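You operate a simulated robot arm through the tools that you are given. There is no shell and no other tool.

You run a simulated robot arm. Do the job below in one go: nothing can be reset, and whatever is moved stays where it is left.

## Task
Steer the red beam to block 10 by mirrors J, E, F, B.
Fine: turn each of the four to its other stop, then switch the lamps on with the yellow ON key and leave them on; the other mirrors stay as they are.
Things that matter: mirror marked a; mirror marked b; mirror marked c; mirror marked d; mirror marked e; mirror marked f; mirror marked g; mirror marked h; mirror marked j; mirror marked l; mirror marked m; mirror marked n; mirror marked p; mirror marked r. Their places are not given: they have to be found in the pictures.

The check looks at the end state, three seconds after you hand in, the way a careful person would. Anything else that was tipped, shoved, dropped, spilled or broken makes it a failure.

## Robot
A 7-joint arm with a two-finger parallel gripper, fixed in place. Base frame: the origin is at the foot of the arm, x ahead of it, y to its left, z up; the work surface is at about z = 79.2. Lengths are in cm, angles in degrees, forces in N, time in s.
With the tool pointing down near the work surface it reaches from about 22 to 68 cm from the base axis. Its first joint turns from -66.0 to 66.0 degrees. Payload 2.4 kg.
The tool frame sits at the grasp point between the pads (the TCP): z along the fingers, y along the line on which they close. The tips reach 3 cm beyond it. Largest opening 9.4 cm; finger width 2.8, thickness 1; the body of the gripper, 5 by 9.6 cm, starts 5.5 cm behind the TCP.
Orientation is told as [roll, pitch, yaw] about the base's x, y, z axes, in that order, counted from this pose: with the fingers straight down and closing along the base's y, the tool's x points along the base's -x, its y along +y and its z along -z.

## Interface
- The arm moves only by the tool play_rows. Its argument "rows" is a list of rows, each a list of 7 numbers: the shift along the tool's x, y, z in cm, then the turn, a rotation vector about the tool's x, y, z in degrees, then the finger opening in cm, from 0 to 9.4. In form: [[x, y, z, rx, ry, rz, jaw], ...]. A call has 1 to 20 rows; each row is the pose to reach, as a shift and turn from the pose commanded when the call began, along the tool's axes at that moment. Rows are played at 5 a second. More than 5 cm and 8.6 degrees between two rows, or a gripper value outside its range, and nothing of the call is played. A pose out of reach is approached as far as the arm can. The call stops where the force on the tool passes 40 N (or 10 N more than at its start, if that is more) or the arm is blocked; 0.2 s more then pass. The fingers move at their own pace (about 15.3 cm/s each) and stop on an object; they squeeze with about 29 N. The grip force told is the motor's: it shows also when the fingers shut on nothing. Time passes only in rows, and 0.2 s behind the last, so rows that repeat a pose let the fingers close. It gives the time, the measured TCP pose, the force on the tool (base axes), the opening and the grip force at its end, in the units of the frame above (readings bear some noise), with the torque about the TCP (base axes, N m) and any sound that the robot's microphone picked up.
- Cameras (640 x 400 px; columns grow to the right, rows downward): "scene" is fixed at [3.36, 47.59, 145.62]; the picture's right is [-0.82, -0.57, 0.00], its down [-0.26, 0.38, -0.89] and it looks along [0.51, -0.73, -0.46] (base axes); focal length 344 px, centre (320, 200). "wrist" rides on the gripper at [7.6, 1.4, -10.2] in the tool frame; the picture's right is [-0.18, 0.98, 0.00], its down [-0.75, -0.14, -0.64] and it looks along [-0.63, -0.12, 0.77] (tool axes); focal length 243 px, centre (320, 200).
- snapshot(camera): a new picture of that camera. No time passes.
- measure_at(camera, pixels): for up to 12 pixels [column, row] of the newest picture of that camera ("zoom" is the newest enlarged one), the place [x, y, z] in the base frame of the surface seen there, good to about 0.3 cm, but the place of the scene camera against the robot may be out by one fixed shift of up to 1.2 cm in any direction. No time passes.
- close_up(camera, box): a new picture of the part [left, top, right, bottom] of that camera's present view, enlarged. No time passes.
- finish_job(): hands the job in; it is judged then, once.

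Open the gripper and draw the arm clear of the work before you hand the job in, unless the task says otherwise.

The tools are called after ">>>" by a JSON object that holds its "op" and its "data". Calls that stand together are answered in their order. play_rows: Moves the arm, as the interface text tells. Its arguments: {"type":"object","properties":{"rows":{"type":"array"}},"required":["rows"]} The other tools are called the same way: snapshot (camera) takes a picture; measure_at (camera, pixels) gives the place of the surface under pixels of a picture; close_up (camera, box) takes an enlarged picture of a part of a camera's view; finish_job () hands the job in.

At the start:

```text
t: 0.0
eef_pos: [34.65, -24.24, 113.21]
tcp_rot: [0.0, 0.0, -0.1]
wrist_force: [0.1, -0.8, 0.8]
ft_torque: [0.01, 0.03, 0.02]
opening: 9.39
grasp_force: 0.0
```

scene: 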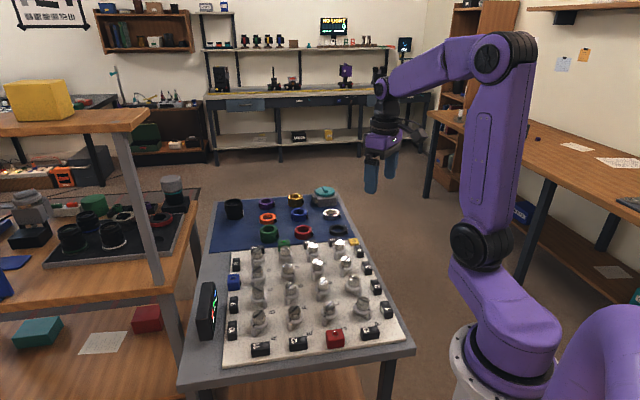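
wrist: 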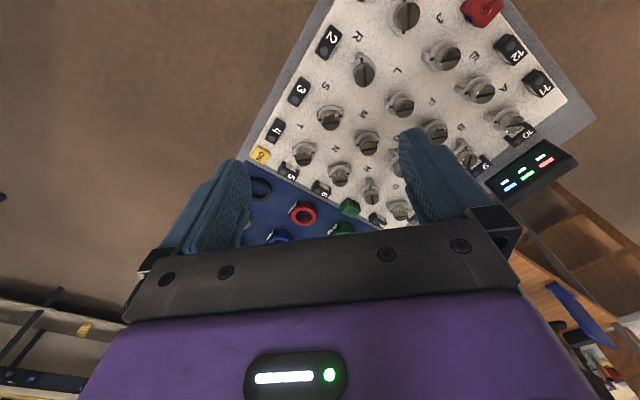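

The start pictures show a board with mirror knobs around scene pixel (300,290). I take enlarged views to read the marks.

>>> {"op": "close_up", "data": {"camera": "scene", "box": [210, 230, 410, 370]}}

>>> {"op": "close_up", "data": {"camera": "wrist", "box": [230, 0, 600, 240]}}

```text
2.86 times, centred on (310, 300) of scene
```

zoom: 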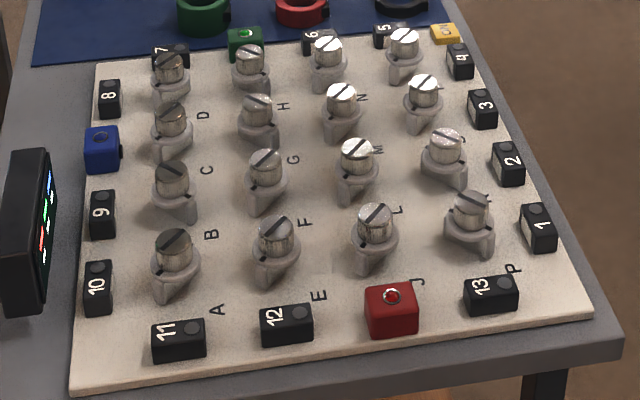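

```text
1.67 times, centred on (415, 120) of wrist
```

zoom: 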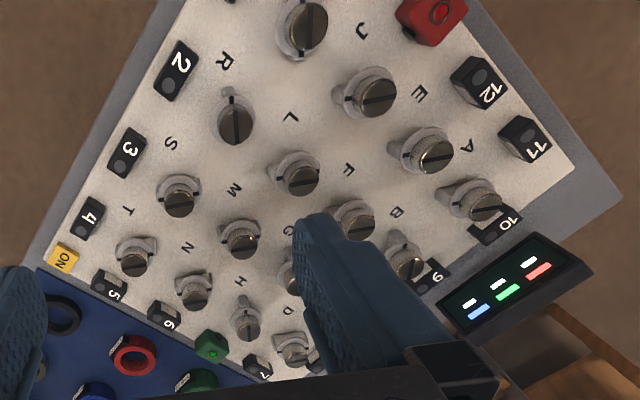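

The letters sit beside each mirror in a 4x4 grid (A–D, E–H, J–N, P–T). I measure knob tops in the wrist picture: J about (408,15), E (446,56), F (401,104), B (436,130), and others.

>>> {"op": "measure_at", "data": {"camera": "wrist", "pixels": [[408, 15], [447, 56], [482, 90], [401, 104], [436, 130], [364, 73], [330, 118], [368, 142], [511, 120], [260, 155], [480, 10], [430, 25]]}}

>>> {"op": "measure_at", "data": {"camera": "scene", "pixels": [[260, 314], [294, 310], [328, 306], [362, 302], [256, 290], [288, 284], [320, 281], [352, 278], [268, 245], [354, 241], [292, 280], [224, 363]]}}

```text
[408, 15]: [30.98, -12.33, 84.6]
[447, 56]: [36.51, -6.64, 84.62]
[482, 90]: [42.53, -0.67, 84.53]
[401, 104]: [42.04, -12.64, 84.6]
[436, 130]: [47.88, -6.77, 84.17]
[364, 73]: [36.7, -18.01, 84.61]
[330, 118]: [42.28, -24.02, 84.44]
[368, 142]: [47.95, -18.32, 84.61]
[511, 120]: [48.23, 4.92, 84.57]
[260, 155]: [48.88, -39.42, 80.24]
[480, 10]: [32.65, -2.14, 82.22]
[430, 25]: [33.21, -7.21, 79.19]
```

```text
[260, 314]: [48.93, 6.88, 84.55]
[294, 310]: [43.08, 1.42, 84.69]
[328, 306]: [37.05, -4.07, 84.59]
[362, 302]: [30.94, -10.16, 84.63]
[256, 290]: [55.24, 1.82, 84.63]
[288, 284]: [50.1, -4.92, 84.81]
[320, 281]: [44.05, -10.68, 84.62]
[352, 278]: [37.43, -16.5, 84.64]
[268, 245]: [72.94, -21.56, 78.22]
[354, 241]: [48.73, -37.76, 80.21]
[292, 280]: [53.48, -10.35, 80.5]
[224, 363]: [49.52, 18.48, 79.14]
```

Knob spacing is about 8.1 cm and knob tops are at z≈84.6. I take finer close-ups of the mirrors to see their slots and pointers.

>>> {"op": "close_up", "data": {"camera": "scene", "box": [230, 275, 330, 340]}}

>>> {"op": "close_up", "data": {"camera": "scene", "box": [310, 265, 410, 330]}}

>>> {"op": "close_up", "data": {"camera": "scene", "box": [230, 235, 330, 300]}}

>>> {"op": "close_up", "data": {"camera": "wrist", "box": [360, 0, 560, 125]}}

```text
6.15 times, centred on (280, 308) of scene
```

zoom: 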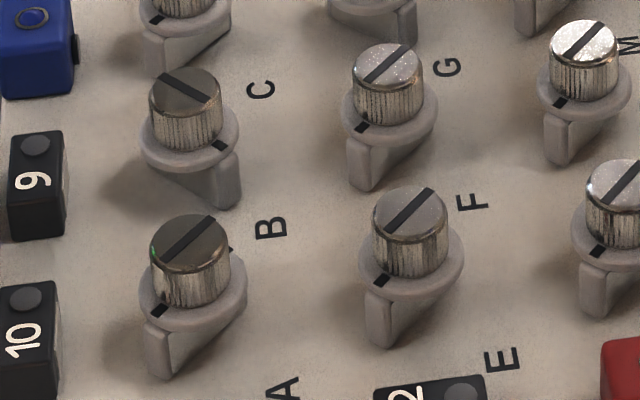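

```text
6.15 times, centred on (360, 298) of scene
```

zoom: 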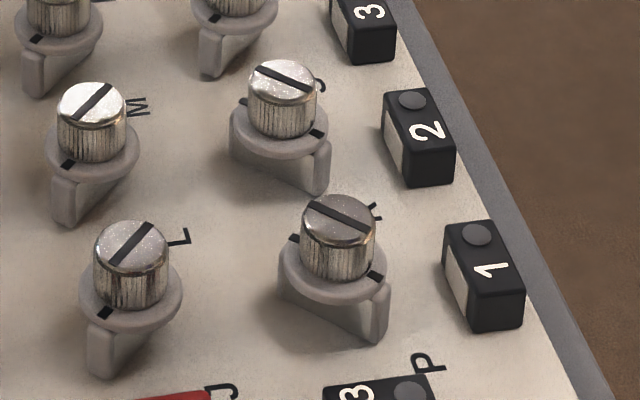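

```text
6.15 times, centred on (280, 268) of scene
```

zoom: 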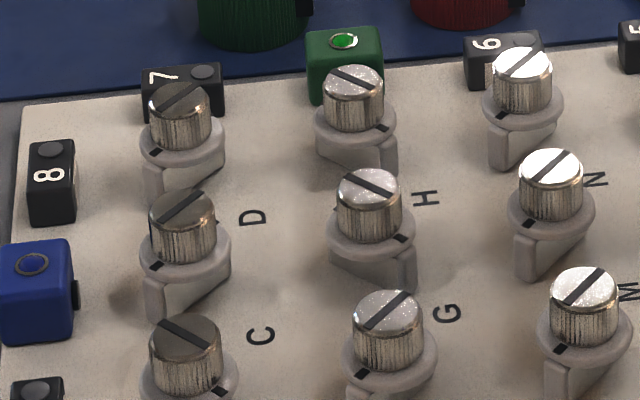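

```text
3.20 times, centred on (460, 62) of wrist
```

zoom: 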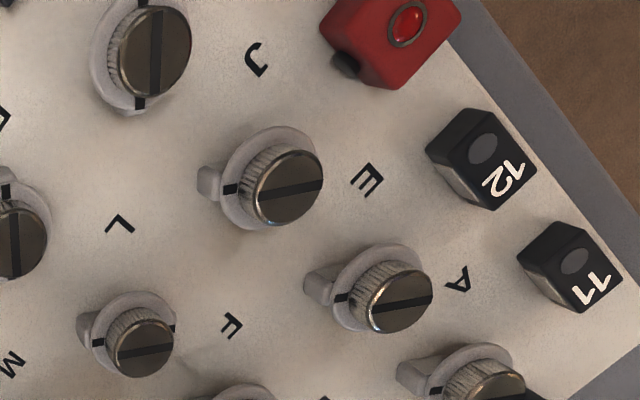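

Slots J, E, F run "/" and B runs "\" in the scene view, so each needs a 90° turn. I move the gripper above the J/E/F/B region (TCP about (31,-6,103)) to look closer.

>>> {"op": "play_rows", "data": {"rows": [[0.7, 3.6, 2.0, 0, 0, 0, 9.4], [1.4, 7.2, 4.0, 0, 0, 0, 9.4], [2.1, 10.8, 6.0, 0, 0, 0, 9.4], [2.8, 14.4, 8.0, 0, 0, 0, 9.4], [3.65, 18.2, 10.2, 0, 0, 0, 9.4], [3.65, 18.2, 10.2, 0, 0, 0, 9.4]]}}

>>> {"op": "snapshot", "data": {"camera": "wrist"}}

>>> {"op": "snapshot", "data": {"camera": "scene"}}

```text
t: 1.4
eef_pos: [31.1, -6.04, 102.86]
tcp_rot: [0.1, 0.1, 0.0]
wrist_force: [0.5, -0.2, -1.2]
ft_torque: [-0.04, 0.01, -0.02]
opening: 9.4
grasp_force: 0.0
```

```text
taken
```

wrist: 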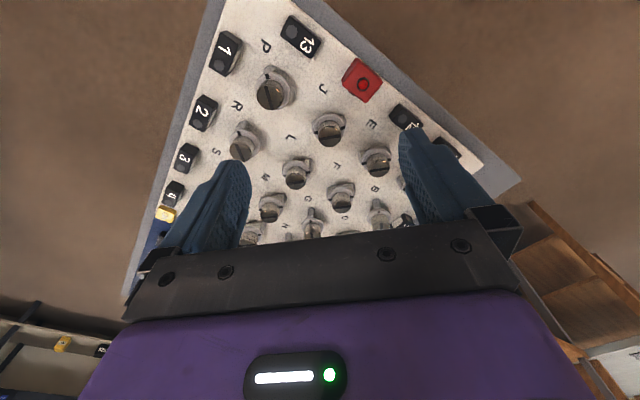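

```text
taken
```

scene: 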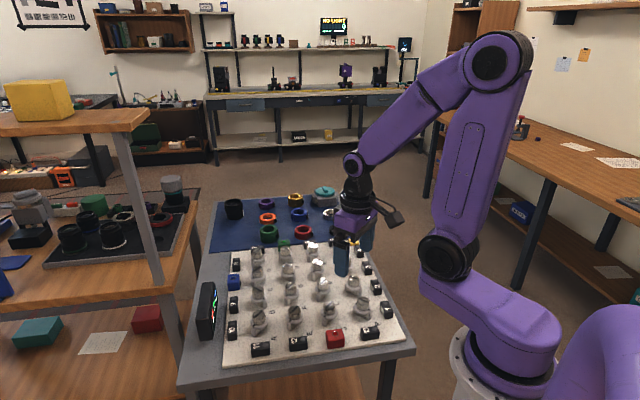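

The wrist view now shows P near (272,88), J near (330,130), E near (377,160), L (297,172), F (342,195), B (380,215). I zoom and measure.

>>> {"op": "close_up", "data": {"camera": "wrist", "box": [240, 30, 420, 142]}}

>>> {"op": "close_up", "data": {"camera": "wrist", "box": [250, 130, 420, 236]}}

>>> {"op": "measure_at", "data": {"camera": "wrist", "pixels": [[271, 93], [330, 133], [378, 163], [296, 177], [342, 198], [380, 218], [265, 45], [323, 88], [370, 125], [245, 145], [310, 222], [272, 210]]}}

```text
3.56 times, centred on (330, 86) of wrist
```

zoom: 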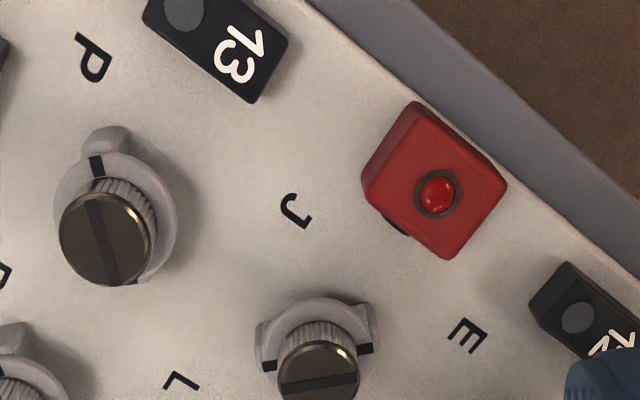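

```text
3.76 times, centred on (335, 183) of wrist
```

zoom: 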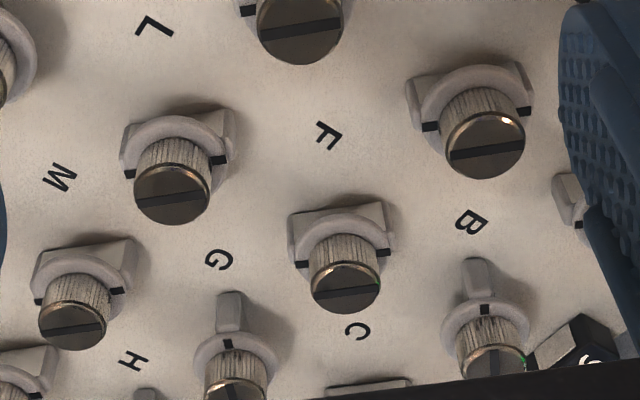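

```text
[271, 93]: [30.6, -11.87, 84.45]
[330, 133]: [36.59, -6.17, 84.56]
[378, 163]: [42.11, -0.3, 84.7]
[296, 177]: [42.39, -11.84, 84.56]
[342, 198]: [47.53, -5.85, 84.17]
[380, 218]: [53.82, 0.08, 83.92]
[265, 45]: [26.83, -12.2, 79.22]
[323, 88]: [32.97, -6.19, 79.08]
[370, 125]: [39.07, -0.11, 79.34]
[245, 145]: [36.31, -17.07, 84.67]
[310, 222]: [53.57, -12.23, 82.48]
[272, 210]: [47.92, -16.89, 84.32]
```

Plates stick out at both ends along the slots, confirming the slot shows the mirror line. I measure again at the knob-top centres I read from the zooms.

>>> {"op": "measure_at", "data": {"camera": "wrist", "pixels": [[329.7, 136.6], [378.8, 169.3], [342.2, 206.5], [380.7, 226], [295.4, 181.3], [270.4, 98.5], [269, 216], [329.7, 148], [378.8, 179], [342.2, 214], [330, 119], [377, 154]]}}

>>> {"op": "close_up", "data": {"camera": "wrist", "box": [290, 100, 370, 160]}}

```text
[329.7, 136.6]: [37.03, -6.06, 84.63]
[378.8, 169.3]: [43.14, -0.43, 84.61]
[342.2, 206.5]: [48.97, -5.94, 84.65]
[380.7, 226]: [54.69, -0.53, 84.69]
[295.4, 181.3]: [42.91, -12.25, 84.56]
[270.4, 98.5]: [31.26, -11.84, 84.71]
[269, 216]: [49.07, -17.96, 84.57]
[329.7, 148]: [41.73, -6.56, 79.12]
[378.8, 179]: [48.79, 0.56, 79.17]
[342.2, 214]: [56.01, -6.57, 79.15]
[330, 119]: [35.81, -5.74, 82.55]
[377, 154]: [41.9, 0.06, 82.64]
```

```text
6.67 times, centred on (330, 130) of wrist
```

zoom: 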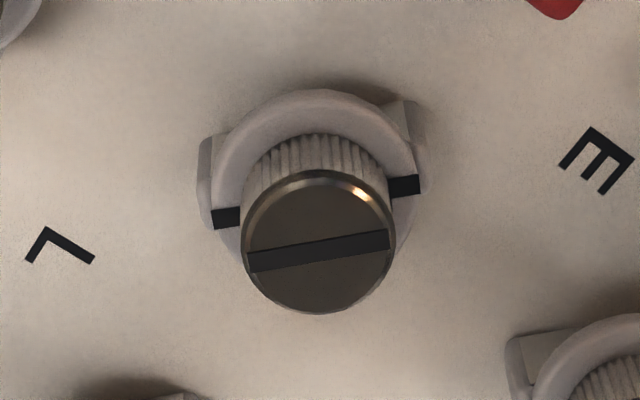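

J's knob top centre measures about (37.0,-6.1,84.6), collar top at about z 82.6. I move above J with the opening at 5 cm, stopping at TCP z≈92, and check.

>>> {"op": "play_rows", "data": {"rows": [[-2.0, 0, 2.5, 0, 0, 0, 7], [-4.0, 0, 5.0, 0, 0, 0, 5], [-5.9, -0.05, 7.5, 0, 0, 0, 5], [-5.9, -0.05, 10.8, 0, 0, 0, 5], [-5.9, -0.05, 10.8, 0, 0, 0, 5]]}}

>>> {"op": "snapshot", "data": {"camera": "wrist"}}

>>> {"op": "close_up", "data": {"camera": "scene", "box": [250, 220, 410, 350]}}

```text
t: 2.6
eef_pos: [36.89, -6.27, 92.21]
tcp_rot: [0.0, 0.1, 0.1]
wrist_force: [-0.2, -0.3, 0.2]
ft_torque: [-0.03, -0.02, 0.01]
opening: 4.99
grasp_force: 0.1
```

```text
taken
```

wrist: 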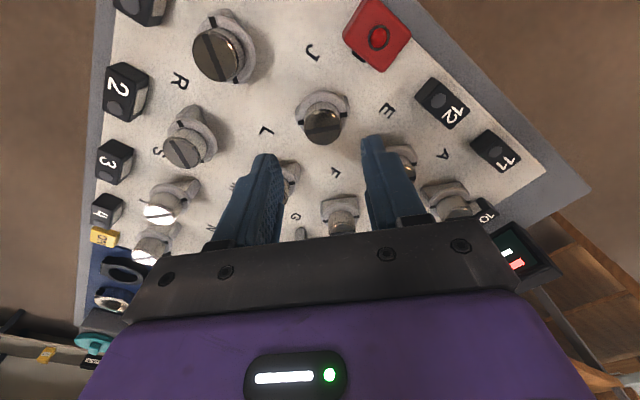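

```text
3.08 times, centred on (330, 285) of scene
```

zoom: 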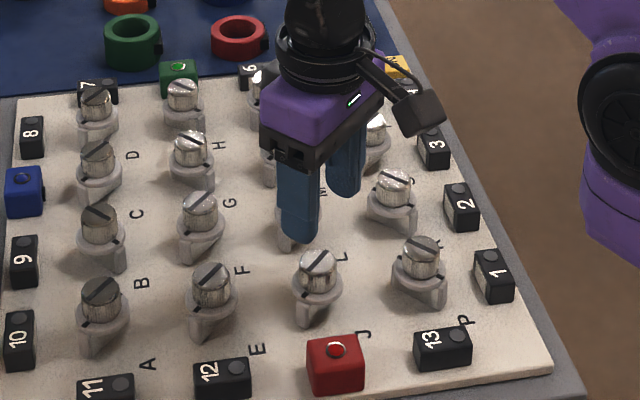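

The J knob top shows at (323,127) in the wrist view, between the fingertip columns. I measure its centre more closely from here.

>>> {"op": "close_up", "data": {"camera": "wrist", "box": [280, 80, 370, 155]}}

>>> {"op": "measure_at", "data": {"camera": "wrist", "pixels": [[323, 126], [323, 131], [305, 128], [340, 124], [323, 140], [322, 113], [403, 155], [340, 217], [285, 180], [220, 50]]}}

```text
5.33 times, centred on (325, 118) of wrist
```

zoom: 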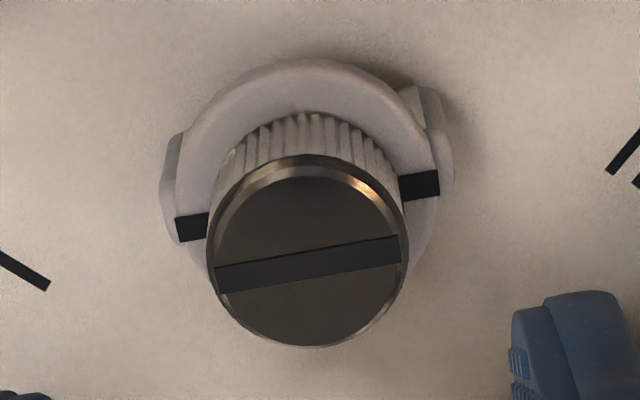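

```text
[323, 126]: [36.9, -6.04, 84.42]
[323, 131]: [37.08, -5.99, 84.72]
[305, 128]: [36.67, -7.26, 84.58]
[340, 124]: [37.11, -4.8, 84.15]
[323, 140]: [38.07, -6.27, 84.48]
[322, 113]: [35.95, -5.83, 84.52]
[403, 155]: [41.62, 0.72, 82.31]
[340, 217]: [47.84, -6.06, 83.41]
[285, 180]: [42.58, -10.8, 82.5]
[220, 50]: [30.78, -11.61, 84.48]
```

J's centre works out to about (36.9,-6.07), and the TCP is already over it. I descend 6.1 cm with the fingers open and then close on the knob.

>>> {"op": "play_rows", "data": {"rows": [[0, 0, 2, 0, 0, 0, 5], [0, 0, 4, 0, 0, 0, 5], [0, 0, 5.2, 0, 0, 0, 5], [0, 0, 6.1, 0, 0, 0, 5], [0, 0, 6.1, 0, 0, 0, 5], [0, 0, 6.1, 0, 0, 0, 3.4], [0, 0, 6.1, 0, 0, 0, 3.4]]}}

>>> {"op": "snapshot", "data": {"camera": "wrist"}}

```text
t: 4.2
eef_pos: [36.94, -6.15, 86.11]
tcp_rot: [0.1, 0.0, 0.0]
wrist_force: [-0.4, 0.1, 0.1]
ft_torque: [0.01, -0.02, 0.01]
opening: 3.41
grasp_force: 0.1
```

```text
taken
```

wrist: 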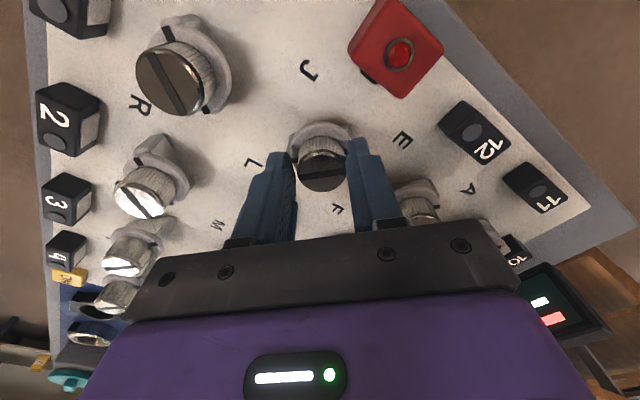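

The knob at (321,165) sits between the finger pads with no contact yet (0.1 N). I now close fully onto it and read the forces.

>>> {"op": "play_rows", "data": {"rows": [[0, 0, 0, 0, 0, 0, 2.8], [0, 0, 0, 0, 0, 0, 2.0], [0, 0, 0, 0, 0, 0, 2.0], [0, 0, 0, 0, 0, 0, 2.0]]}}

>>> {"op": "close_up", "data": {"camera": "wrist", "box": [230, 100, 410, 240]}}

```text
t: 5.2
eef_pos: [36.96, -5.98, 86.18]
tcp_rot: [-0.1, 0.0, 0.1]
wrist_force: [1.5, 13.5, -1.5]
ft_torque: [0.78, -0.09, 0.04]
opening: 3.03
grasp_force: 45.3
```

```text
2.86 times, centred on (320, 170) of wrist
```

zoom: 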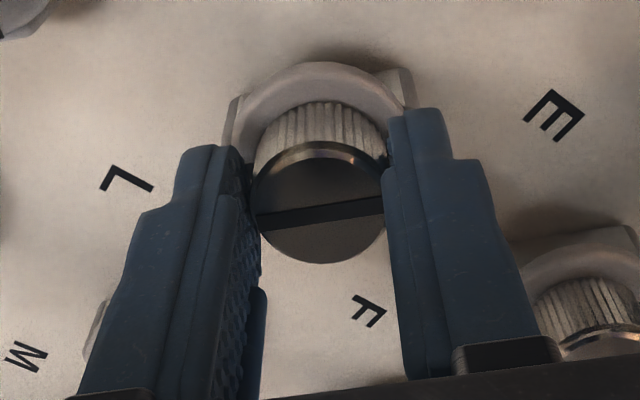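

The grip holds (opening 3.03), with a 13.5 N push toward +y, so the knob lies about 0.1 cm further in +y. I shift the command +0.12 in y to unload it.

>>> {"op": "play_rows", "data": {"rows": [[0, 0.06, 0, 0, 0, 0, 2.0], [0, 0.12, 0, 0, 0, 0, 2.0], [0, 0.12, 0, 0, 0, 0, 2.0]]}}

```text
t: 6.0
eef_pos: [36.93, -5.93, 86.16]
tcp_rot: [0.0, 0.1, -0.1]
wrist_force: [-0.3, 4.2, 19.1]
ft_torque: [0.42, 0.7, -0.03]
opening: 3.01
grasp_force: 45.5
```

Side force fell to 4 N. I now try a small turn of the knob (+6° about the tool z) and read the torque to find which way is free.

>>> {"op": "play_rows", "data": {"rows": [[0, 0.03, 0, 0, 0, 2, 2.0], [0, 0.03, 0, 0, 0, 4, 2.0], [0, 0.03, 0, 0, 0, 6, 2.0], [0, 0.03, 0, 0, 0, 6, 2.0]]}}

>>> {"op": "close_up", "data": {"camera": "wrist", "box": [230, 100, 410, 240]}}

```text
t: 7.0
eef_pos: [36.83, -6.08, 86.06]
tcp_rot: [0.0, 0.0, -6.1]
wrist_force: [-6.4, -3.6, 21.0]
ft_torque: [-0.4, -0.35, 0.01]
opening: 3.01
grasp_force: 45.1
```

```text
2.86 times, centred on (320, 170) of wrist
```

zoom: 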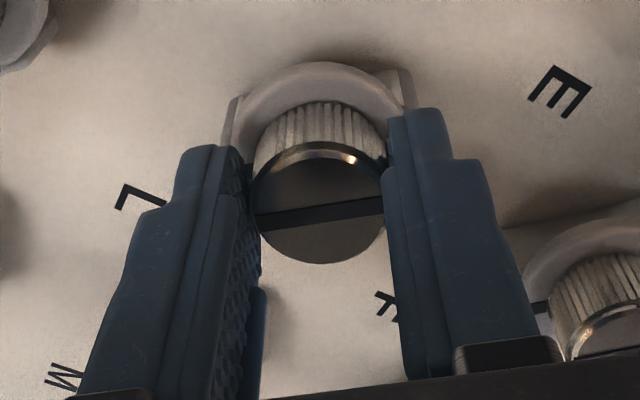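

The knob turns freely clockwise (yaw −6.1, torque ≈0). An upward load of about 21 N remains, so I lift 0.1 cm and keep turning to about 42°, watching forces.

>>> {"op": "play_rows", "data": {"rows": [[0, 0, -0.1, 0, 0, 4, 2.0], [0, 0, -0.1, 0, 0, 8, 2.0], [0, 0, -0.1, 0, 0, 12, 2.0], [0, 0, -0.1, 0, 0, 16, 2.0], [0, 0, -0.1, 0, 0, 20, 2.0], [0, 0, -0.1, 0, 0, 24, 2.0], [0, 0, -0.1, 0, 0, 24, 2.0]]}}

```text
t: 8.6
eef_pos: [36.99, -5.87, 86.06]
tcp_rot: [-0.1, 0.2, -30.1]
wrist_force: [1.4, 4.9, -30.8]
ft_torque: [0.58, 0.14, -0.03]
opening: 3.02
grasp_force: 45.2
```

Now yaw is −30.1 with the knob following; the lift overshot (Fz −31). I lower by 0.06 and continue turning to about 80°.

>>> {"op": "play_rows", "data": {"rows": [[0, 0, 0.06, 0, 0, 0, 2.0], [0, 0, 0.06, 0, 0, 5, 2.0], [0, 0, 0.06, 0, 0, 10, 2.0], [0, 0, 0.06, 0, 0, 15, 2.0], [0, 0, 0.06, 0, 0, 20, 2.0], [0, 0, 0.06, 0, 0, 25, 2.0], [0, 0, 0.06, 0, 0, 30, 2.0], [0, 0, 0.06, 0, 0, 30, 2.0]]}}

>>> {"op": "close_up", "data": {"camera": "wrist", "box": [230, 100, 410, 240]}}

```text
t: 10.4
eef_pos: [36.98, -5.74, 86.19]
tcp_rot: [0.1, -0.1, -59.8]
wrist_force: [5.8, 24.2, 26.7]
ft_torque: [0.69, 0.13, 0.06]
opening: 3.01
grasp_force: 44.9
```

```text
2.86 times, centred on (320, 170) of wrist
```

zoom: 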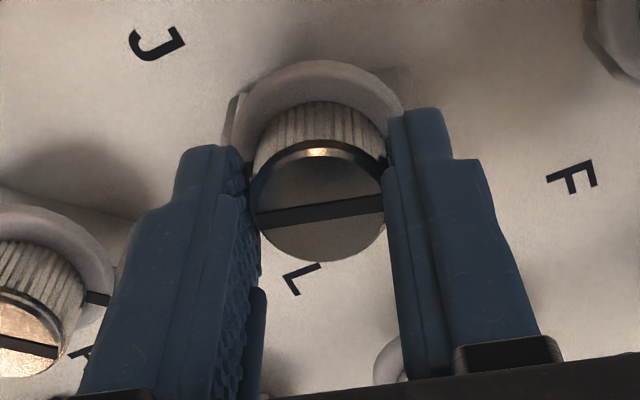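

Yaw −59.8 and the knob has followed 60°, but side and vertical loads have built up (24/27 N), suggesting the knob is really near x=37.1. I let go slightly, shift 0.2 cm in base +x, and regrip.

>>> {"op": "play_rows", "data": {"rows": [[0, 0, 0, 0, 0, 0, 3.8], [0, 0, 0, 0, 0, 0, 4.2], [-0.1, 0.17, 0, 0, 0, 0, 4.2], [-0.1, 0.17, 0, 0, 0, 0, 4.2]]}}

>>> {"op": "snapshot", "data": {"camera": "wrist"}}

>>> {"op": "close_up", "data": {"camera": "wrist", "box": [230, 100, 410, 240]}}

```text
t: 11.4
eef_pos: [37.26, -6.06, 86.26]
tcp_rot: [0.0, 0.0, -60.0]
wrist_force: [-0.4, 0.5, 0.8]
ft_torque: [0.03, 0.0, 0.01]
opening: 4.16
grasp_force: 0.0
```

```text
taken
```

wrist: 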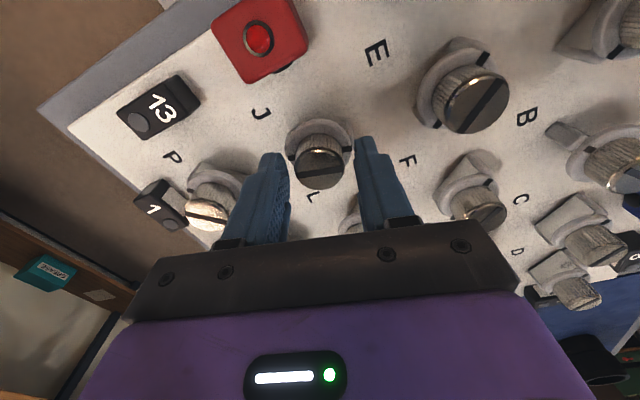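

```text
2.86 times, centred on (320, 170) of wrist
```

zoom: 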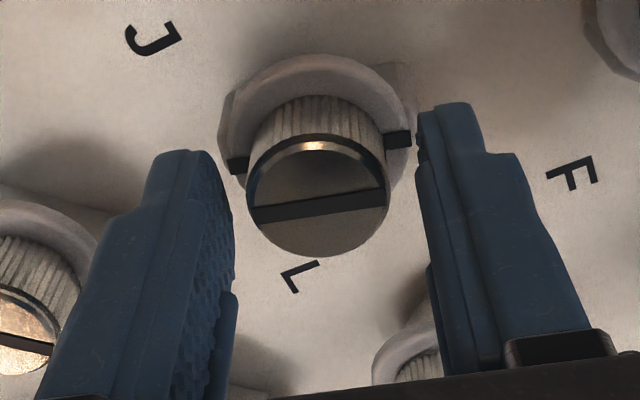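

The knob now looks near centre between the pads (zoom columns 246–390) and loads are zero. I close again and check the force.

>>> {"op": "play_rows", "data": {"rows": [[0, 0, 0, 0, 0, 0, 3.2], [0, 0, 0, 0, 0, 0, 2.0], [0, 0, 0, 0, 0, 0, 2.0], [0, 0, 0, 0, 0, 0, 2.0]]}}

```text
t: 12.4
eef_pos: [37.06, -6.03, 86.09]
tcp_rot: [-0.1, 0.1, -60.0]
wrist_force: [-5.4, -1.8, -1.1]
ft_torque: [0.11, -0.14, -0.02]
opening: 3.02
grasp_force: 44.6
```

Only about 5 N after regripping. I turn on to about −84° and read the torque.

>>> {"op": "play_rows", "data": {"rows": [[0, 0, 0, 0, 0, 5, 2.0], [0, 0, 0, 0, 0, 10, 2.0], [0, 0, 0, 0, 0, 15, 2.0], [0, 0, 0, 0, 0, 20, 2.0], [0, 0, 0, 0, 0, 24, 2.0], [0, 0, 0, 0, 0, 24, 2.0]]}}

```text
t: 13.8
eef_pos: [37.12, -5.84, 86.05]
tcp_rot: [0.0, 0.0, -84.1]
wrist_force: [-11.4, -4.3, 8.5]
ft_torque: [-0.44, -0.09, -0.01]
opening: 3.03
grasp_force: 45.3
```

Yaw −84.1 with no twist torque yet. I go on in 2° steps to −90 and slightly past, checking for the stop.

>>> {"op": "play_rows", "data": {"rows": [[0, 0, 0, 0, 0, 2, 2.0], [0, 0, 0, 0, 0, 4, 2.0], [0, 0, 0, 0, 0, 6, 2.0], [0, 0, 0, 0, 0, 6, 2.0]]}}

>>> {"op": "close_up", "data": {"camera": "scene", "box": [250, 220, 410, 350]}}

```text
t: 14.8
eef_pos: [37.1, -6.07, 86.19]
tcp_rot: [-0.1, 0.0, -90.0]
wrist_force: [-10.9, -2.9, -5.4]
ft_torque: [0.01, -0.11, 0.47]
opening: 3.04
grasp_force: 44.9
```

```text
3.08 times, centred on (330, 285) of scene
```

zoom: 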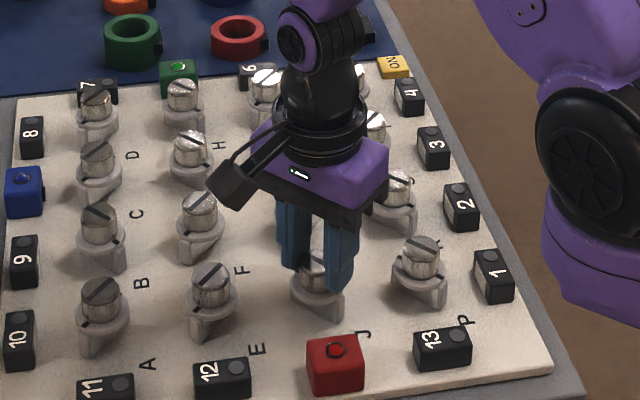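

A twist torque of 0.47 N m at −90° shows the stop is reached, and the plate under J now runs the other way. I release, rise, and look.

>>> {"op": "play_rows", "data": {"rows": [[0, 0, 0, 0, 0, 6, 3.6], [0, 0, 0, 0, 0, 6, 5], [0, 0, 0, 0, 0, 6, 5], [0, 0, -2, 0, 0, 6, 5], [0, 0, -4.5, 0, 0, 6, 5], [0, 0, -8, 0, 0, 6, 5], [0, 0, -8, 0, 0, 6, 5]]}}

>>> {"op": "snapshot", "data": {"camera": "wrist"}}

>>> {"op": "close_up", "data": {"camera": "scene", "box": [250, 220, 410, 350]}}

```text
t: 16.4
eef_pos: [37.16, -5.88, 94.18]
tcp_rot: [0.0, 0.0, -96.0]
wrist_force: [0.0, 0.2, 0.3]
ft_torque: [-0.03, 0.02, 0.01]
opening: 4.98
grasp_force: 0.1
```

```text
taken
```

wrist: 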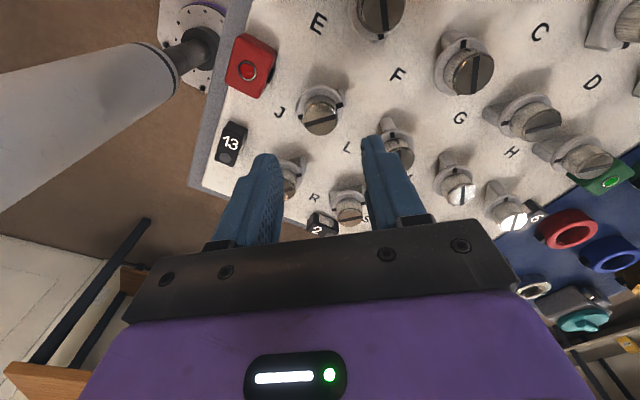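

```text
3.08 times, centred on (330, 285) of scene
```

zoom: 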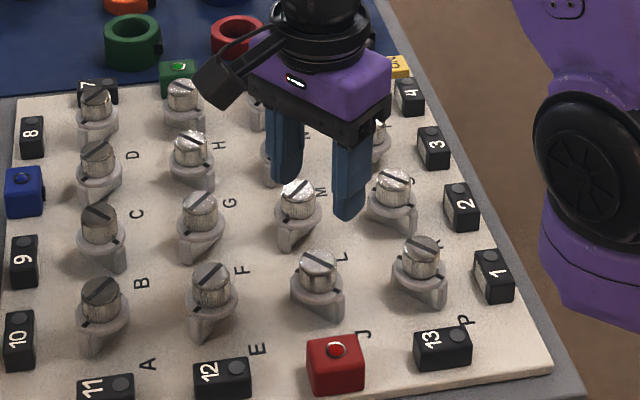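

J now shows "\" like P and R; the slot at scene-zoom (318,265) confirms it. Next I travel to above E at about (43.2,-0.35), unwinding the wrist to yaw 0.

>>> {"op": "play_rows", "data": {"rows": [[0.52, 0.46, 0, 0, 0, -8, 5], [1.03, 0.91, 0, 0, 0, -16, 5], [1.55, 1.37, 0, 0, 0, -24, 5], [2.07, 1.83, 0, 0, 0, -32, 5], [2.58, 2.28, 0, 0, 0, -40, 5], [3.1, 2.74, 0, 0, 0, -48, 5], [3.61, 3.2, 0, 0, 0, -56, 5], [4.13, 3.65, 0, 0, 0, -64, 5], [4.65, 4.11, 0, 0, 0, -72, 5], [5.16, 4.57, 0, 0, 0, -80, 5], [5.68, 5.02, 0, 0, 0, -88, 5], [6.2, 5.48, 0, 0, 0, -96, 5], [6.2, 5.48, 0, 0, 0, -96, 5]]}}

>>> {"op": "snapshot", "data": {"camera": "wrist"}}

```text
t: 19.2
eef_pos: [43.16, -0.37, 94.08]
tcp_rot: [0.0, 0.0, 0.2]
wrist_force: [-1.2, 0.4, 0.0]
ft_torque: [0.01, -0.02, 0.01]
opening: 4.98
grasp_force: 0.1
```

```text
taken
```

wrist: 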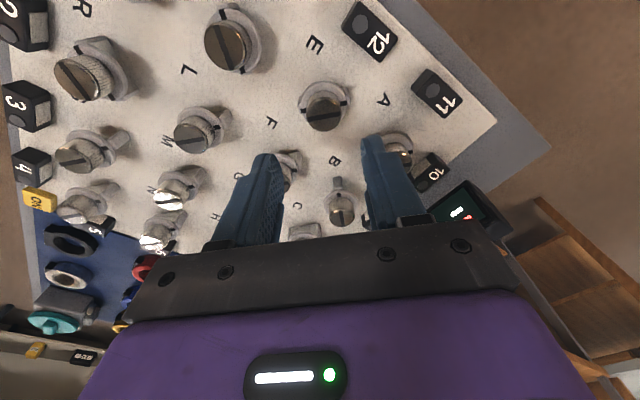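

E's knob is at (324,112) and J (233,45) shows its new orientation. I zoom to confirm centring and note E's letter at (315,45).

>>> {"op": "close_up", "data": {"camera": "wrist", "box": [280, 70, 370, 145]}}

>>> {"op": "measure_at", "data": {"camera": "wrist", "pixels": [[324, 113], [324, 118], [308, 115], [340, 110], [234, 46], [340, 208], [200, 135], [315, 45], [176, 200]]}}

```text
5.33 times, centred on (325, 108) of wrist
```

zoom: 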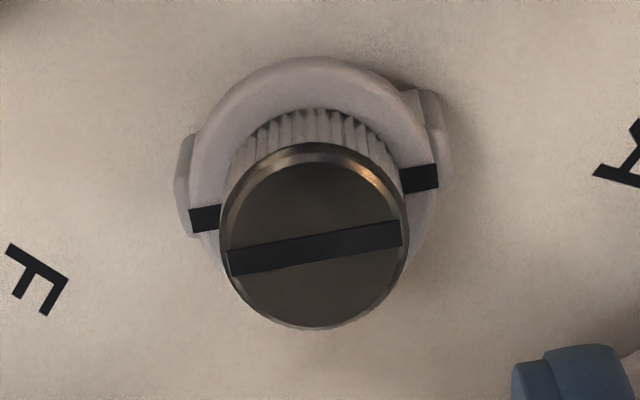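

```text
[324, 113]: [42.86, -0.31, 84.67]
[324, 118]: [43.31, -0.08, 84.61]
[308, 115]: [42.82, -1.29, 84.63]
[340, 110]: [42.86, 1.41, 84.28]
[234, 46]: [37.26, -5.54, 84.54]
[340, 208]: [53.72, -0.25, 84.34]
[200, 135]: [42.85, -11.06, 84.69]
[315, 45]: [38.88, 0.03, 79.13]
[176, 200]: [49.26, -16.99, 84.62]
```

Ray computation from the slot centre (pixel (324,117)) puts E at about (43.13,-0.1). I shift by tool (+0.06,+0.25), descend to z≈86.1 and close.

>>> {"op": "play_rows", "data": {"rows": [[0.06, 0.25, 2, 0, 0, 0, 5], [0.06, 0.25, 5, 0, 0, 0, 5], [0.06, 0.25, 7, 0, 0, 0, 5], [0.06, 0.25, 8.05, 0, 0, 0, 5], [0.06, 0.25, 8.05, 0, 0, 0, 4], [0.06, 0.25, 8.05, 0, 0, 0, 3.2], [0.06, 0.25, 8.05, 0, 0, 0, 2], [0.06, 0.25, 8.05, 0, 0, 0, 2], [0.06, 0.25, 8.05, 0, 0, 0, 2]]}}

>>> {"op": "close_up", "data": {"camera": "wrist", "box": [230, 100, 410, 240]}}

```text
t: 21.2
eef_pos: [43.16, 0.0, 86.08]
tcp_rot: [0.1, 0.0, 0.2]
wrist_force: [0.9, 14.3, -10.7]
ft_torque: [0.82, -0.47, 0.0]
opening: 3.02
grasp_force: 45.0
```

```text
2.86 times, centred on (320, 170) of wrist
```

zoom: 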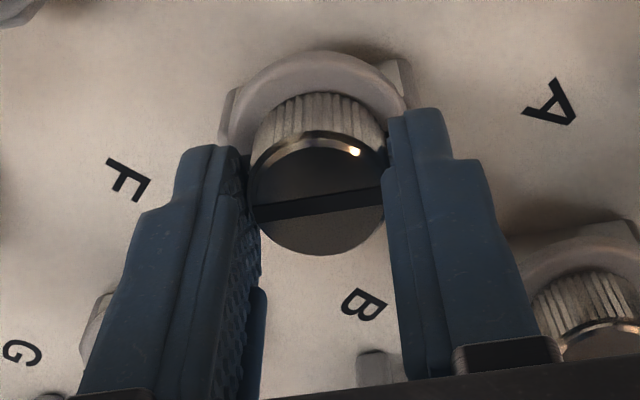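

x looks centred (knob edge at zoom row 255), but Fy is 14 N. I open a little, shift +0.13 in y, and regrip.

>>> {"op": "play_rows", "data": {"rows": [[0, 0, 0, 0, 0, 0, 3.6], [0, 0.13, 0, 0, 0, 0, 3.6], [0, 0.13, 0, 0, 0, 0, 2], [0, 0.13, 0, 0, 0, 0, 2], [0, 0.13, 0, 0, 0, 0, 2]]}}

```text
t: 22.4
eef_pos: [43.17, 0.06, 86.06]
tcp_rot: [0.0, -0.1, 0.0]
wrist_force: [0.5, -1.6, 6.2]
ft_torque: [0.25, 0.23, -0.02]
opening: 3.02
grasp_force: 45.3
```

E is gripped with near-zero side load (E ≈ (43.15, 0.03)). I turn clockwise as with J, first 45°.

>>> {"op": "play_rows", "data": {"rows": [[0, 0, 0, 0, 0, 3, 2], [0, 0, 0, 0, 0, 8, 2], [0, 0, 0, 0, 0, 13, 2], [0, 0, 0, 0, 0, 18, 2], [0, 0, 0, 0, 0, 23, 2], [0, 0, 0, 0, 0, 28, 2], [0, 0, 0, 0, 0, 33, 2], [0, 0, 0, 0, 0, 38, 2], [0, 0, 0, 0, 0, 43, 2], [0, 0, 0, 0, 0, 43, 2]]}}

>>> {"op": "close_up", "data": {"camera": "wrist", "box": [230, 100, 410, 240]}}

```text
t: 24.6
eef_pos: [43.21, -0.05, 86.17]
tcp_rot: [0.0, 0.0, -43.2]
wrist_force: [-3.3, -12.0, 17.5]
ft_torque: [-0.71, 0.06, -0.02]
opening: 3.0
grasp_force: 45.3
```

```text
2.86 times, centred on (320, 170) of wrist
```

zoom: 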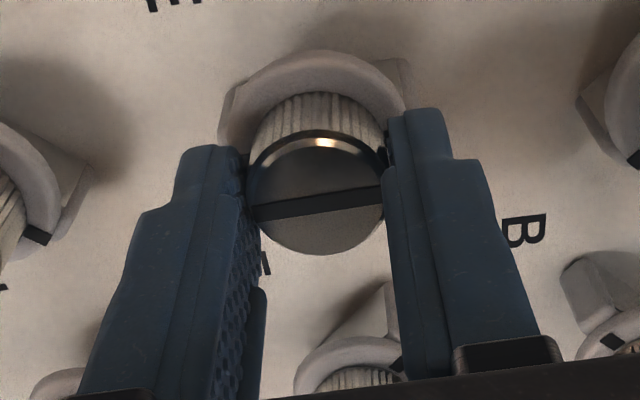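

The knob follows at −43° with moderate load. I ease the pose by a few hundredths and continue to −84°.

>>> {"op": "play_rows", "data": {"rows": [[-0.05, -0.06, -0.03, 0, 0, 3, 2], [-0.05, -0.06, -0.03, 0, 0, 8, 2], [-0.05, -0.06, -0.03, 0, 0, 13, 2], [-0.05, -0.06, -0.03, 0, 0, 18, 2], [-0.05, -0.06, -0.03, 0, 0, 23, 2], [-0.05, -0.06, -0.03, 0, 0, 28, 2], [-0.05, -0.06, -0.03, 0, 0, 33, 2], [-0.05, -0.06, -0.03, 0, 0, 38, 2], [-0.05, -0.06, -0.03, 0, 0, 41, 2], [-0.05, -0.06, -0.03, 0, 0, 41, 2]]}}

```text
t: 26.8
eef_pos: [43.22, -0.05, 86.18]
tcp_rot: [-0.1, 0.0, -84.1]
wrist_force: [-3.8, -8.0, -10.1]
ft_torque: [-0.14, -0.26, 0.0]
opening: 3.02
grasp_force: 45.0
```

At −84.1° with no twist torque. I continue in 2° steps to just reach the stop at about −90°.

>>> {"op": "play_rows", "data": {"rows": [[0, 0, 0, 0, 0, 2, 2], [0, 0, 0, 0, 0, 4, 2], [0, 0, 0, 0, 0, 6, 2], [0, 0, 0, 0, 0, 6, 2]]}}

```text
t: 27.8
eef_pos: [43.1, -0.11, 86.18]
tcp_rot: [-0.1, 0.0, -90.0]
wrist_force: [-9.1, -9.2, -12.9]
ft_torque: [-0.21, -0.23, 0.07]
opening: 3.0
grasp_force: 44.9
```

Torque is just 0.07 N m here, lower than at J's stop. I turn 2° more in 1° steps.

>>> {"op": "play_rows", "data": {"rows": [[0, 0, 0, 0, 0, 1, 2], [0, 0, 0, 0, 0, 2, 2], [0, 0, 0, 0, 0, 2, 2]]}}

```text
t: 28.6
eef_pos: [43.14, 0.02, 86.1]
tcp_rot: [0.0, 0.0, -92.0]
wrist_force: [-11.2, -6.1, -12.7]
ft_torque: [-0.1, -0.06, 0.38]
opening: 3.01
grasp_force: 44.8
```

The torque rises to 0.38 N m at −92°, so E is at its stop. I release without further turning and rise.

>>> {"op": "play_rows", "data": {"rows": [[0, 0, 0, 0, 0, 0, 3.6], [0, 0, 0, 0, 0, 0, 5], [0, 0, 0, 0, 0, 0, 5], [0, 0, -2, 0, 0, 0, 5], [0, 0, -4.5, 0, 0, 0, 5], [0, 0, -8, 0, 0, 0, 5], [0, 0, -8, 0, 0, 0, 5]]}}

>>> {"op": "close_up", "data": {"camera": "scene", "box": [220, 220, 380, 350]}}

>>> {"op": "snapshot", "data": {"camera": "wrist"}}

```text
t: 30.2
eef_pos: [43.23, -0.01, 94.05]
tcp_rot: [0.0, 0.1, -92.0]
wrist_force: [0.9, 0.2, -0.2]
ft_torque: [-0.05, -0.03, 0.01]
opening: 4.99
grasp_force: 0.0
```

```text
3.08 times, centred on (300, 285) of scene
```

zoom: 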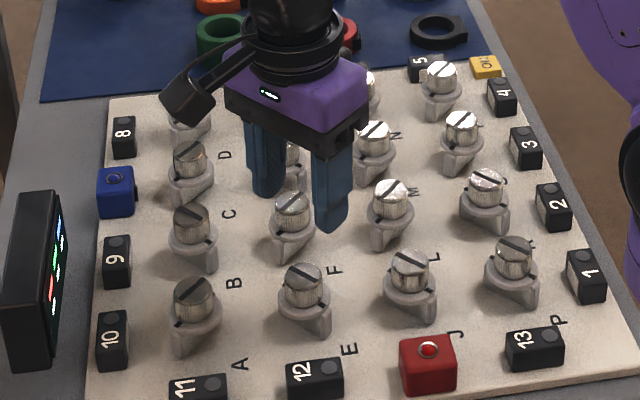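

```text
taken
```

wrist: 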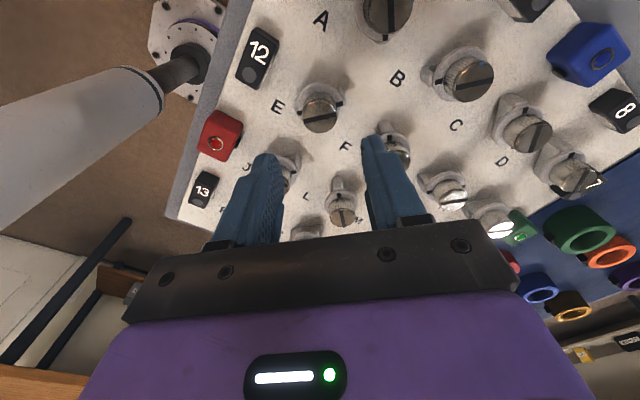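

E now shows "\" too. Next F, expected near (49.1,-5.95); I move above it and unwind the wrist to yaw 0.

>>> {"op": "play_rows", "data": {"rows": [[-0.47, 0.51, 0, 0, 0, -7.67, 5], [-0.95, 1.03, 0, 0, 0, -15.33, 5], [-1.42, 1.54, 0, 0, 0, -23, 5], [-1.9, 2.06, 0, 0, 0, -30.67, 5], [-2.37, 2.57, 0, 0, 0, -38.33, 5], [-2.85, 3.09, 0, 0, 0, -46, 5], [-3.32, 3.6, 0, 0, 0, -53.67, 5], [-3.79, 4.11, 0, 0, 0, -61.33, 5], [-4.27, 4.63, 0, 0, 0, -69, 5], [-4.74, 5.14, 0, 0, 0, -76.67, 5], [-5.22, 5.66, 0, 0, 0, -84.33, 5], [-5.69, 6.17, 0, 0, 0, -92, 5], [-5.69, 6.17, 0, 0, 0, -92, 5]]}}

>>> {"op": "snapshot", "data": {"camera": "wrist"}}

>>> {"op": "close_up", "data": {"camera": "wrist", "box": [280, 70, 370, 145]}}

```text
t: 33.0
eef_pos: [49.14, -5.97, 94.12]
tcp_rot: [0.0, 0.0, 0.1]
wrist_force: [0.4, 0.0, 0.2]
ft_torque: [0.01, -0.01, 0.0]
opening: 4.99
grasp_force: 0.1
```

```text
taken
```

wrist: 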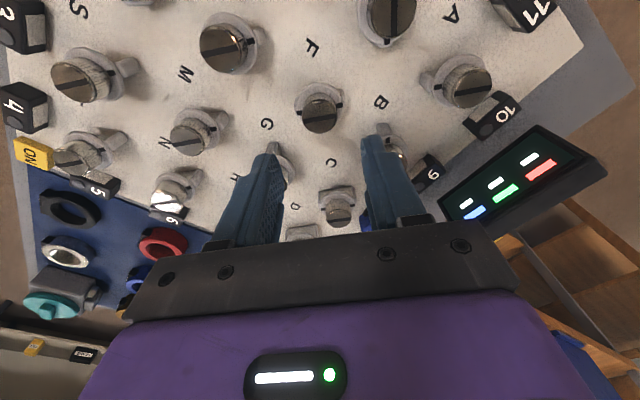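

```text
5.33 times, centred on (325, 108) of wrist
```

zoom: 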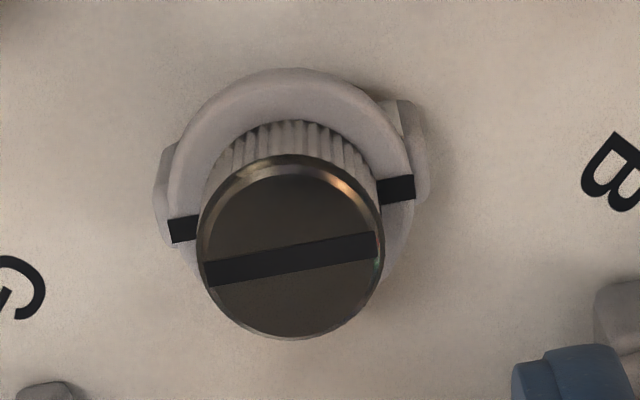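

F's slot centre at pixel (319.4,119.2) gives about (49.13,-6.02). I shift slightly, descend to z≈86.1 and grip.

>>> {"op": "play_rows", "data": {"rows": [[-0.03, -0.07, 2, 0, 0, 0, 5], [-0.03, -0.07, 5, 0, 0, 0, 5], [-0.03, -0.07, 7, 0, 0, 0, 5], [-0.03, -0.07, 8.03, 0, 0, 0, 5], [-0.03, -0.07, 8.03, 0, 0, 0, 4], [-0.03, -0.07, 8.03, 0, 0, 0, 3.2], [-0.03, -0.07, 8.03, 0, 0, 0, 2], [-0.03, -0.07, 8.03, 0, 0, 0, 2], [-0.03, -0.07, 8.03, 0, 0, 0, 2]]}}

>>> {"op": "close_up", "data": {"camera": "wrist", "box": [230, 100, 410, 240]}}

```text
t: 35.0
eef_pos: [49.16, -5.97, 86.14]
tcp_rot: [0.0, -0.1, 0.0]
wrist_force: [0.7, -1.0, -5.9]
ft_torque: [0.32, -0.36, -0.01]
opening: 3.01
grasp_force: 45.1
```

```text
2.86 times, centred on (320, 170) of wrist
```

zoom: 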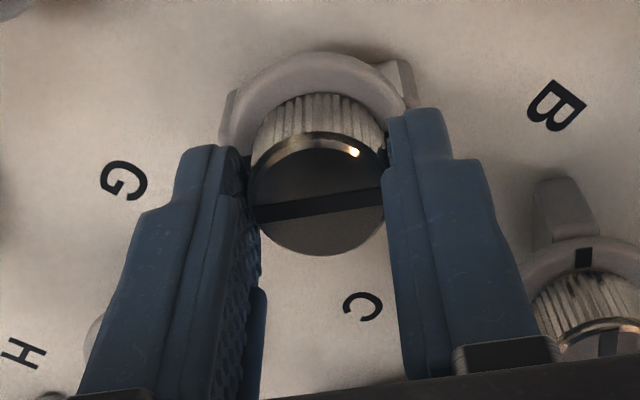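

F is gripped cleanly (Fy −1 N, opening 3.01). I turn it clockwise, first to about −43°.

>>> {"op": "play_rows", "data": {"rows": [[0, 0, 0, 0, 0, 3, 2], [0, 0, 0, 0, 0, 8, 2], [0, 0, 0, 0, 0, 13, 2], [0, 0, 0, 0, 0, 18, 2], [0, 0, 0, 0, 0, 23, 2], [0, 0, 0, 0, 0, 28, 2], [0, 0, 0, 0, 0, 33, 2], [0, 0, 0, 0, 0, 38, 2], [0, 0, 0, 0, 0, 43, 2], [0, 0, 0, 0, 0, 43, 2]]}}

>>> {"op": "close_up", "data": {"camera": "wrist", "box": [230, 100, 410, 240]}}

```text
t: 37.2
eef_pos: [49.13, -6.0, 86.18]
tcp_rot: [0.0, 0.0, -43.1]
wrist_force: [-1.7, -0.8, 3.9]
ft_torque: [0.16, -0.14, -0.05]
opening: 3.02
grasp_force: 45.4
```

```text
2.86 times, centred on (320, 170) of wrist
```

zoom: 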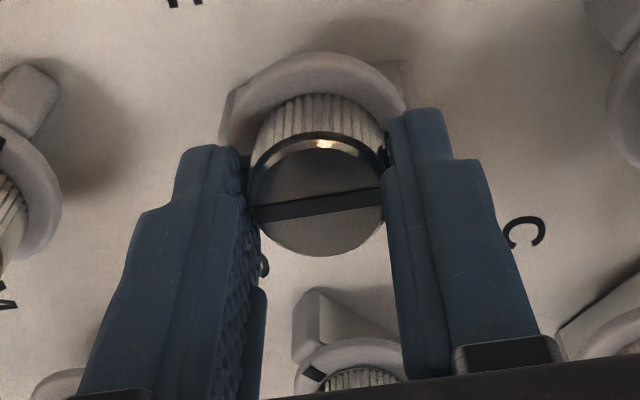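

Very low loads and the knob follows. I continue to about −88°.

>>> {"op": "play_rows", "data": {"rows": [[0, 0, 0, 0, 0, 5, 2], [0, 0, 0, 0, 0, 10, 2], [0, 0, 0, 0, 0, 15, 2], [0, 0, 0, 0, 0, 20, 2], [0, 0, 0, 0, 0, 25, 2], [0, 0, 0, 0, 0, 30, 2], [0, 0, 0, 0, 0, 35, 2], [0, 0, 0, 0, 0, 40, 2], [0, 0, 0, 0, 0, 43, 2], [0, 0, 0, 0, 0, 45, 2], [0, 0, 0, 0, 0, 45, 2]]}}

```text
t: 39.6
eef_pos: [49.12, -5.98, 86.05]
tcp_rot: [0.0, 0.0, -88.1]
wrist_force: [-5.0, -2.6, -1.0]
ft_torque: [0.53, -0.16, 0.02]
opening: 3.0
grasp_force: 45.2
```

At −88° no twist torque yet. I go on by 1° steps to −91°.

>>> {"op": "play_rows", "data": {"rows": [[0, 0, 0, 0, 0, 1, 2], [0, 0, 0, 0, 0, 2, 2], [0, 0, 0, 0, 0, 3, 2], [0, 0, 0, 0, 0, 3, 2]]}}

```text
t: 40.6
eef_pos: [49.18, -6.03, 86.09]
tcp_rot: [0.0, 0.1, -91.0]
wrist_force: [-7.8, -3.2, 1.6]
ft_torque: [-0.38, -0.04, 0.49]
opening: 3.02
grasp_force: 45.0
```

Torque 0.49 N m at −91°: F is at its stop. I release and rise, then look.

>>> {"op": "play_rows", "data": {"rows": [[0, 0, 0, 0, 0, 0, 3.6], [0, 0, 0, 0, 0, 0, 5], [0, 0, 0, 0, 0, 0, 5], [0, 0, -2, 0, 0, 0, 5], [0, 0, -4.5, 0, 0, 0, 5], [0, 0, -8, 0, 0, 0, 5], [0, 0, -8, 0, 0, 0, 5]]}}

>>> {"op": "close_up", "data": {"camera": "scene", "box": [220, 220, 380, 350]}}

>>> {"op": "snapshot", "data": {"camera": "wrist"}}

```text
t: 42.2
eef_pos: [49.19, -6.02, 94.03]
tcp_rot: [0.0, 0.1, -91.0]
wrist_force: [-0.9, 0.6, -0.1]
ft_torque: [0.01, -0.01, -0.01]
opening: 4.99
grasp_force: 0.0
```

```text
3.08 times, centred on (300, 285) of scene
```

zoom: 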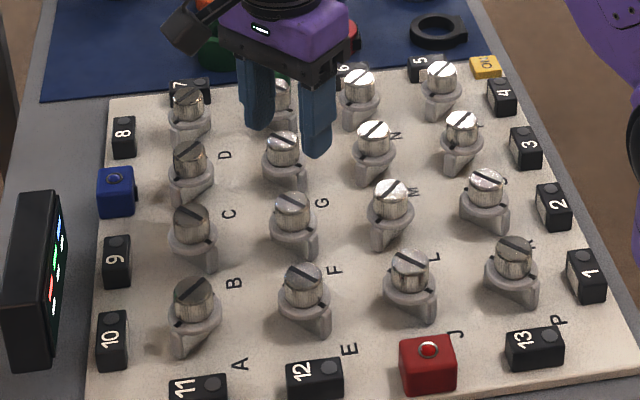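

```text
taken
```

wrist: 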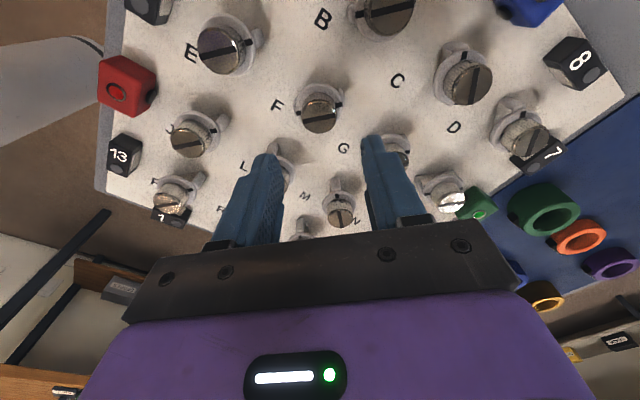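

F is now "\". B (scene zoom (191,230)) is next, near (55.15,-0.05). Before moving there I check the heights of the display panel and block 9 for clearance.

>>> {"op": "snapshot", "data": {"camera": "scene"}}

>>> {"op": "measure_at", "data": {"camera": "scene", "pixels": [[210, 285], [215, 290], [203, 290], [212, 310], [200, 330], [234, 282], [233, 303], [233, 328]]}}

```text
taken
```

scene: 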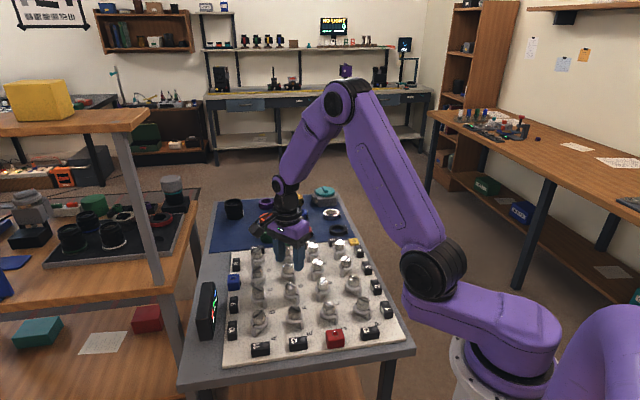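

```text
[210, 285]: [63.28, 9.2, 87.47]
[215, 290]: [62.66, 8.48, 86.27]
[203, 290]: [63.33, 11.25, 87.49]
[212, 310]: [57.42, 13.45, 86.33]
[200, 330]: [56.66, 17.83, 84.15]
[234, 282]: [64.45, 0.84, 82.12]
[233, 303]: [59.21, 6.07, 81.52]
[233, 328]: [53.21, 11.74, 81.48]
```

The panel tops out at about z 87.5 near (63,10), well clear of the gripper body at z≥91.6. I move above B keeping yaw −91.

>>> {"op": "play_rows", "data": {"rows": [[3.02, 2.95, 0, 0, 0, 0, 5], [6.05, 5.9, 0, 0, 0, 0, 5], [6.05, 5.9, 0, 0, 0, 0, 5], [6.05, 5.9, 0, 0, 0, 0, 5]]}}

>>> {"op": "snapshot", "data": {"camera": "wrist"}}

>>> {"op": "close_up", "data": {"camera": "wrist", "box": [280, 70, 370, 145]}}

```text
t: 43.2
eef_pos: [55.29, -0.03, 93.93]
tcp_rot: [0.0, 0.0, -91.0]
wrist_force: [0.2, -0.2, 0.7]
ft_torque: [0.04, 0.01, -0.02]
opening: 4.99
grasp_force: 0.1
```

```text
taken
```

wrist: 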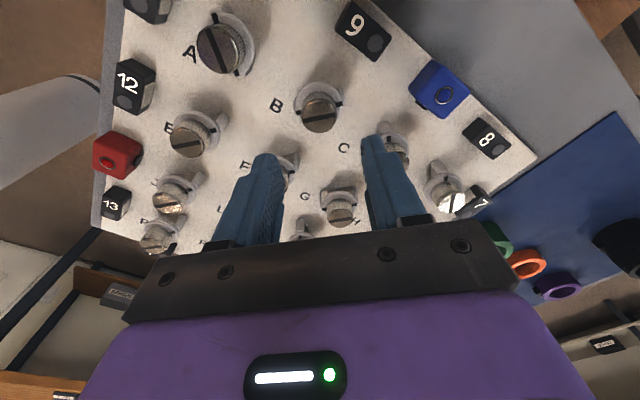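

```text
5.33 times, centred on (325, 108) of wrist
```

zoom: 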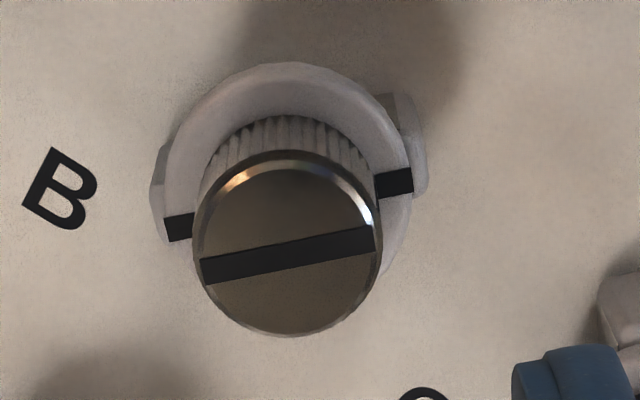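

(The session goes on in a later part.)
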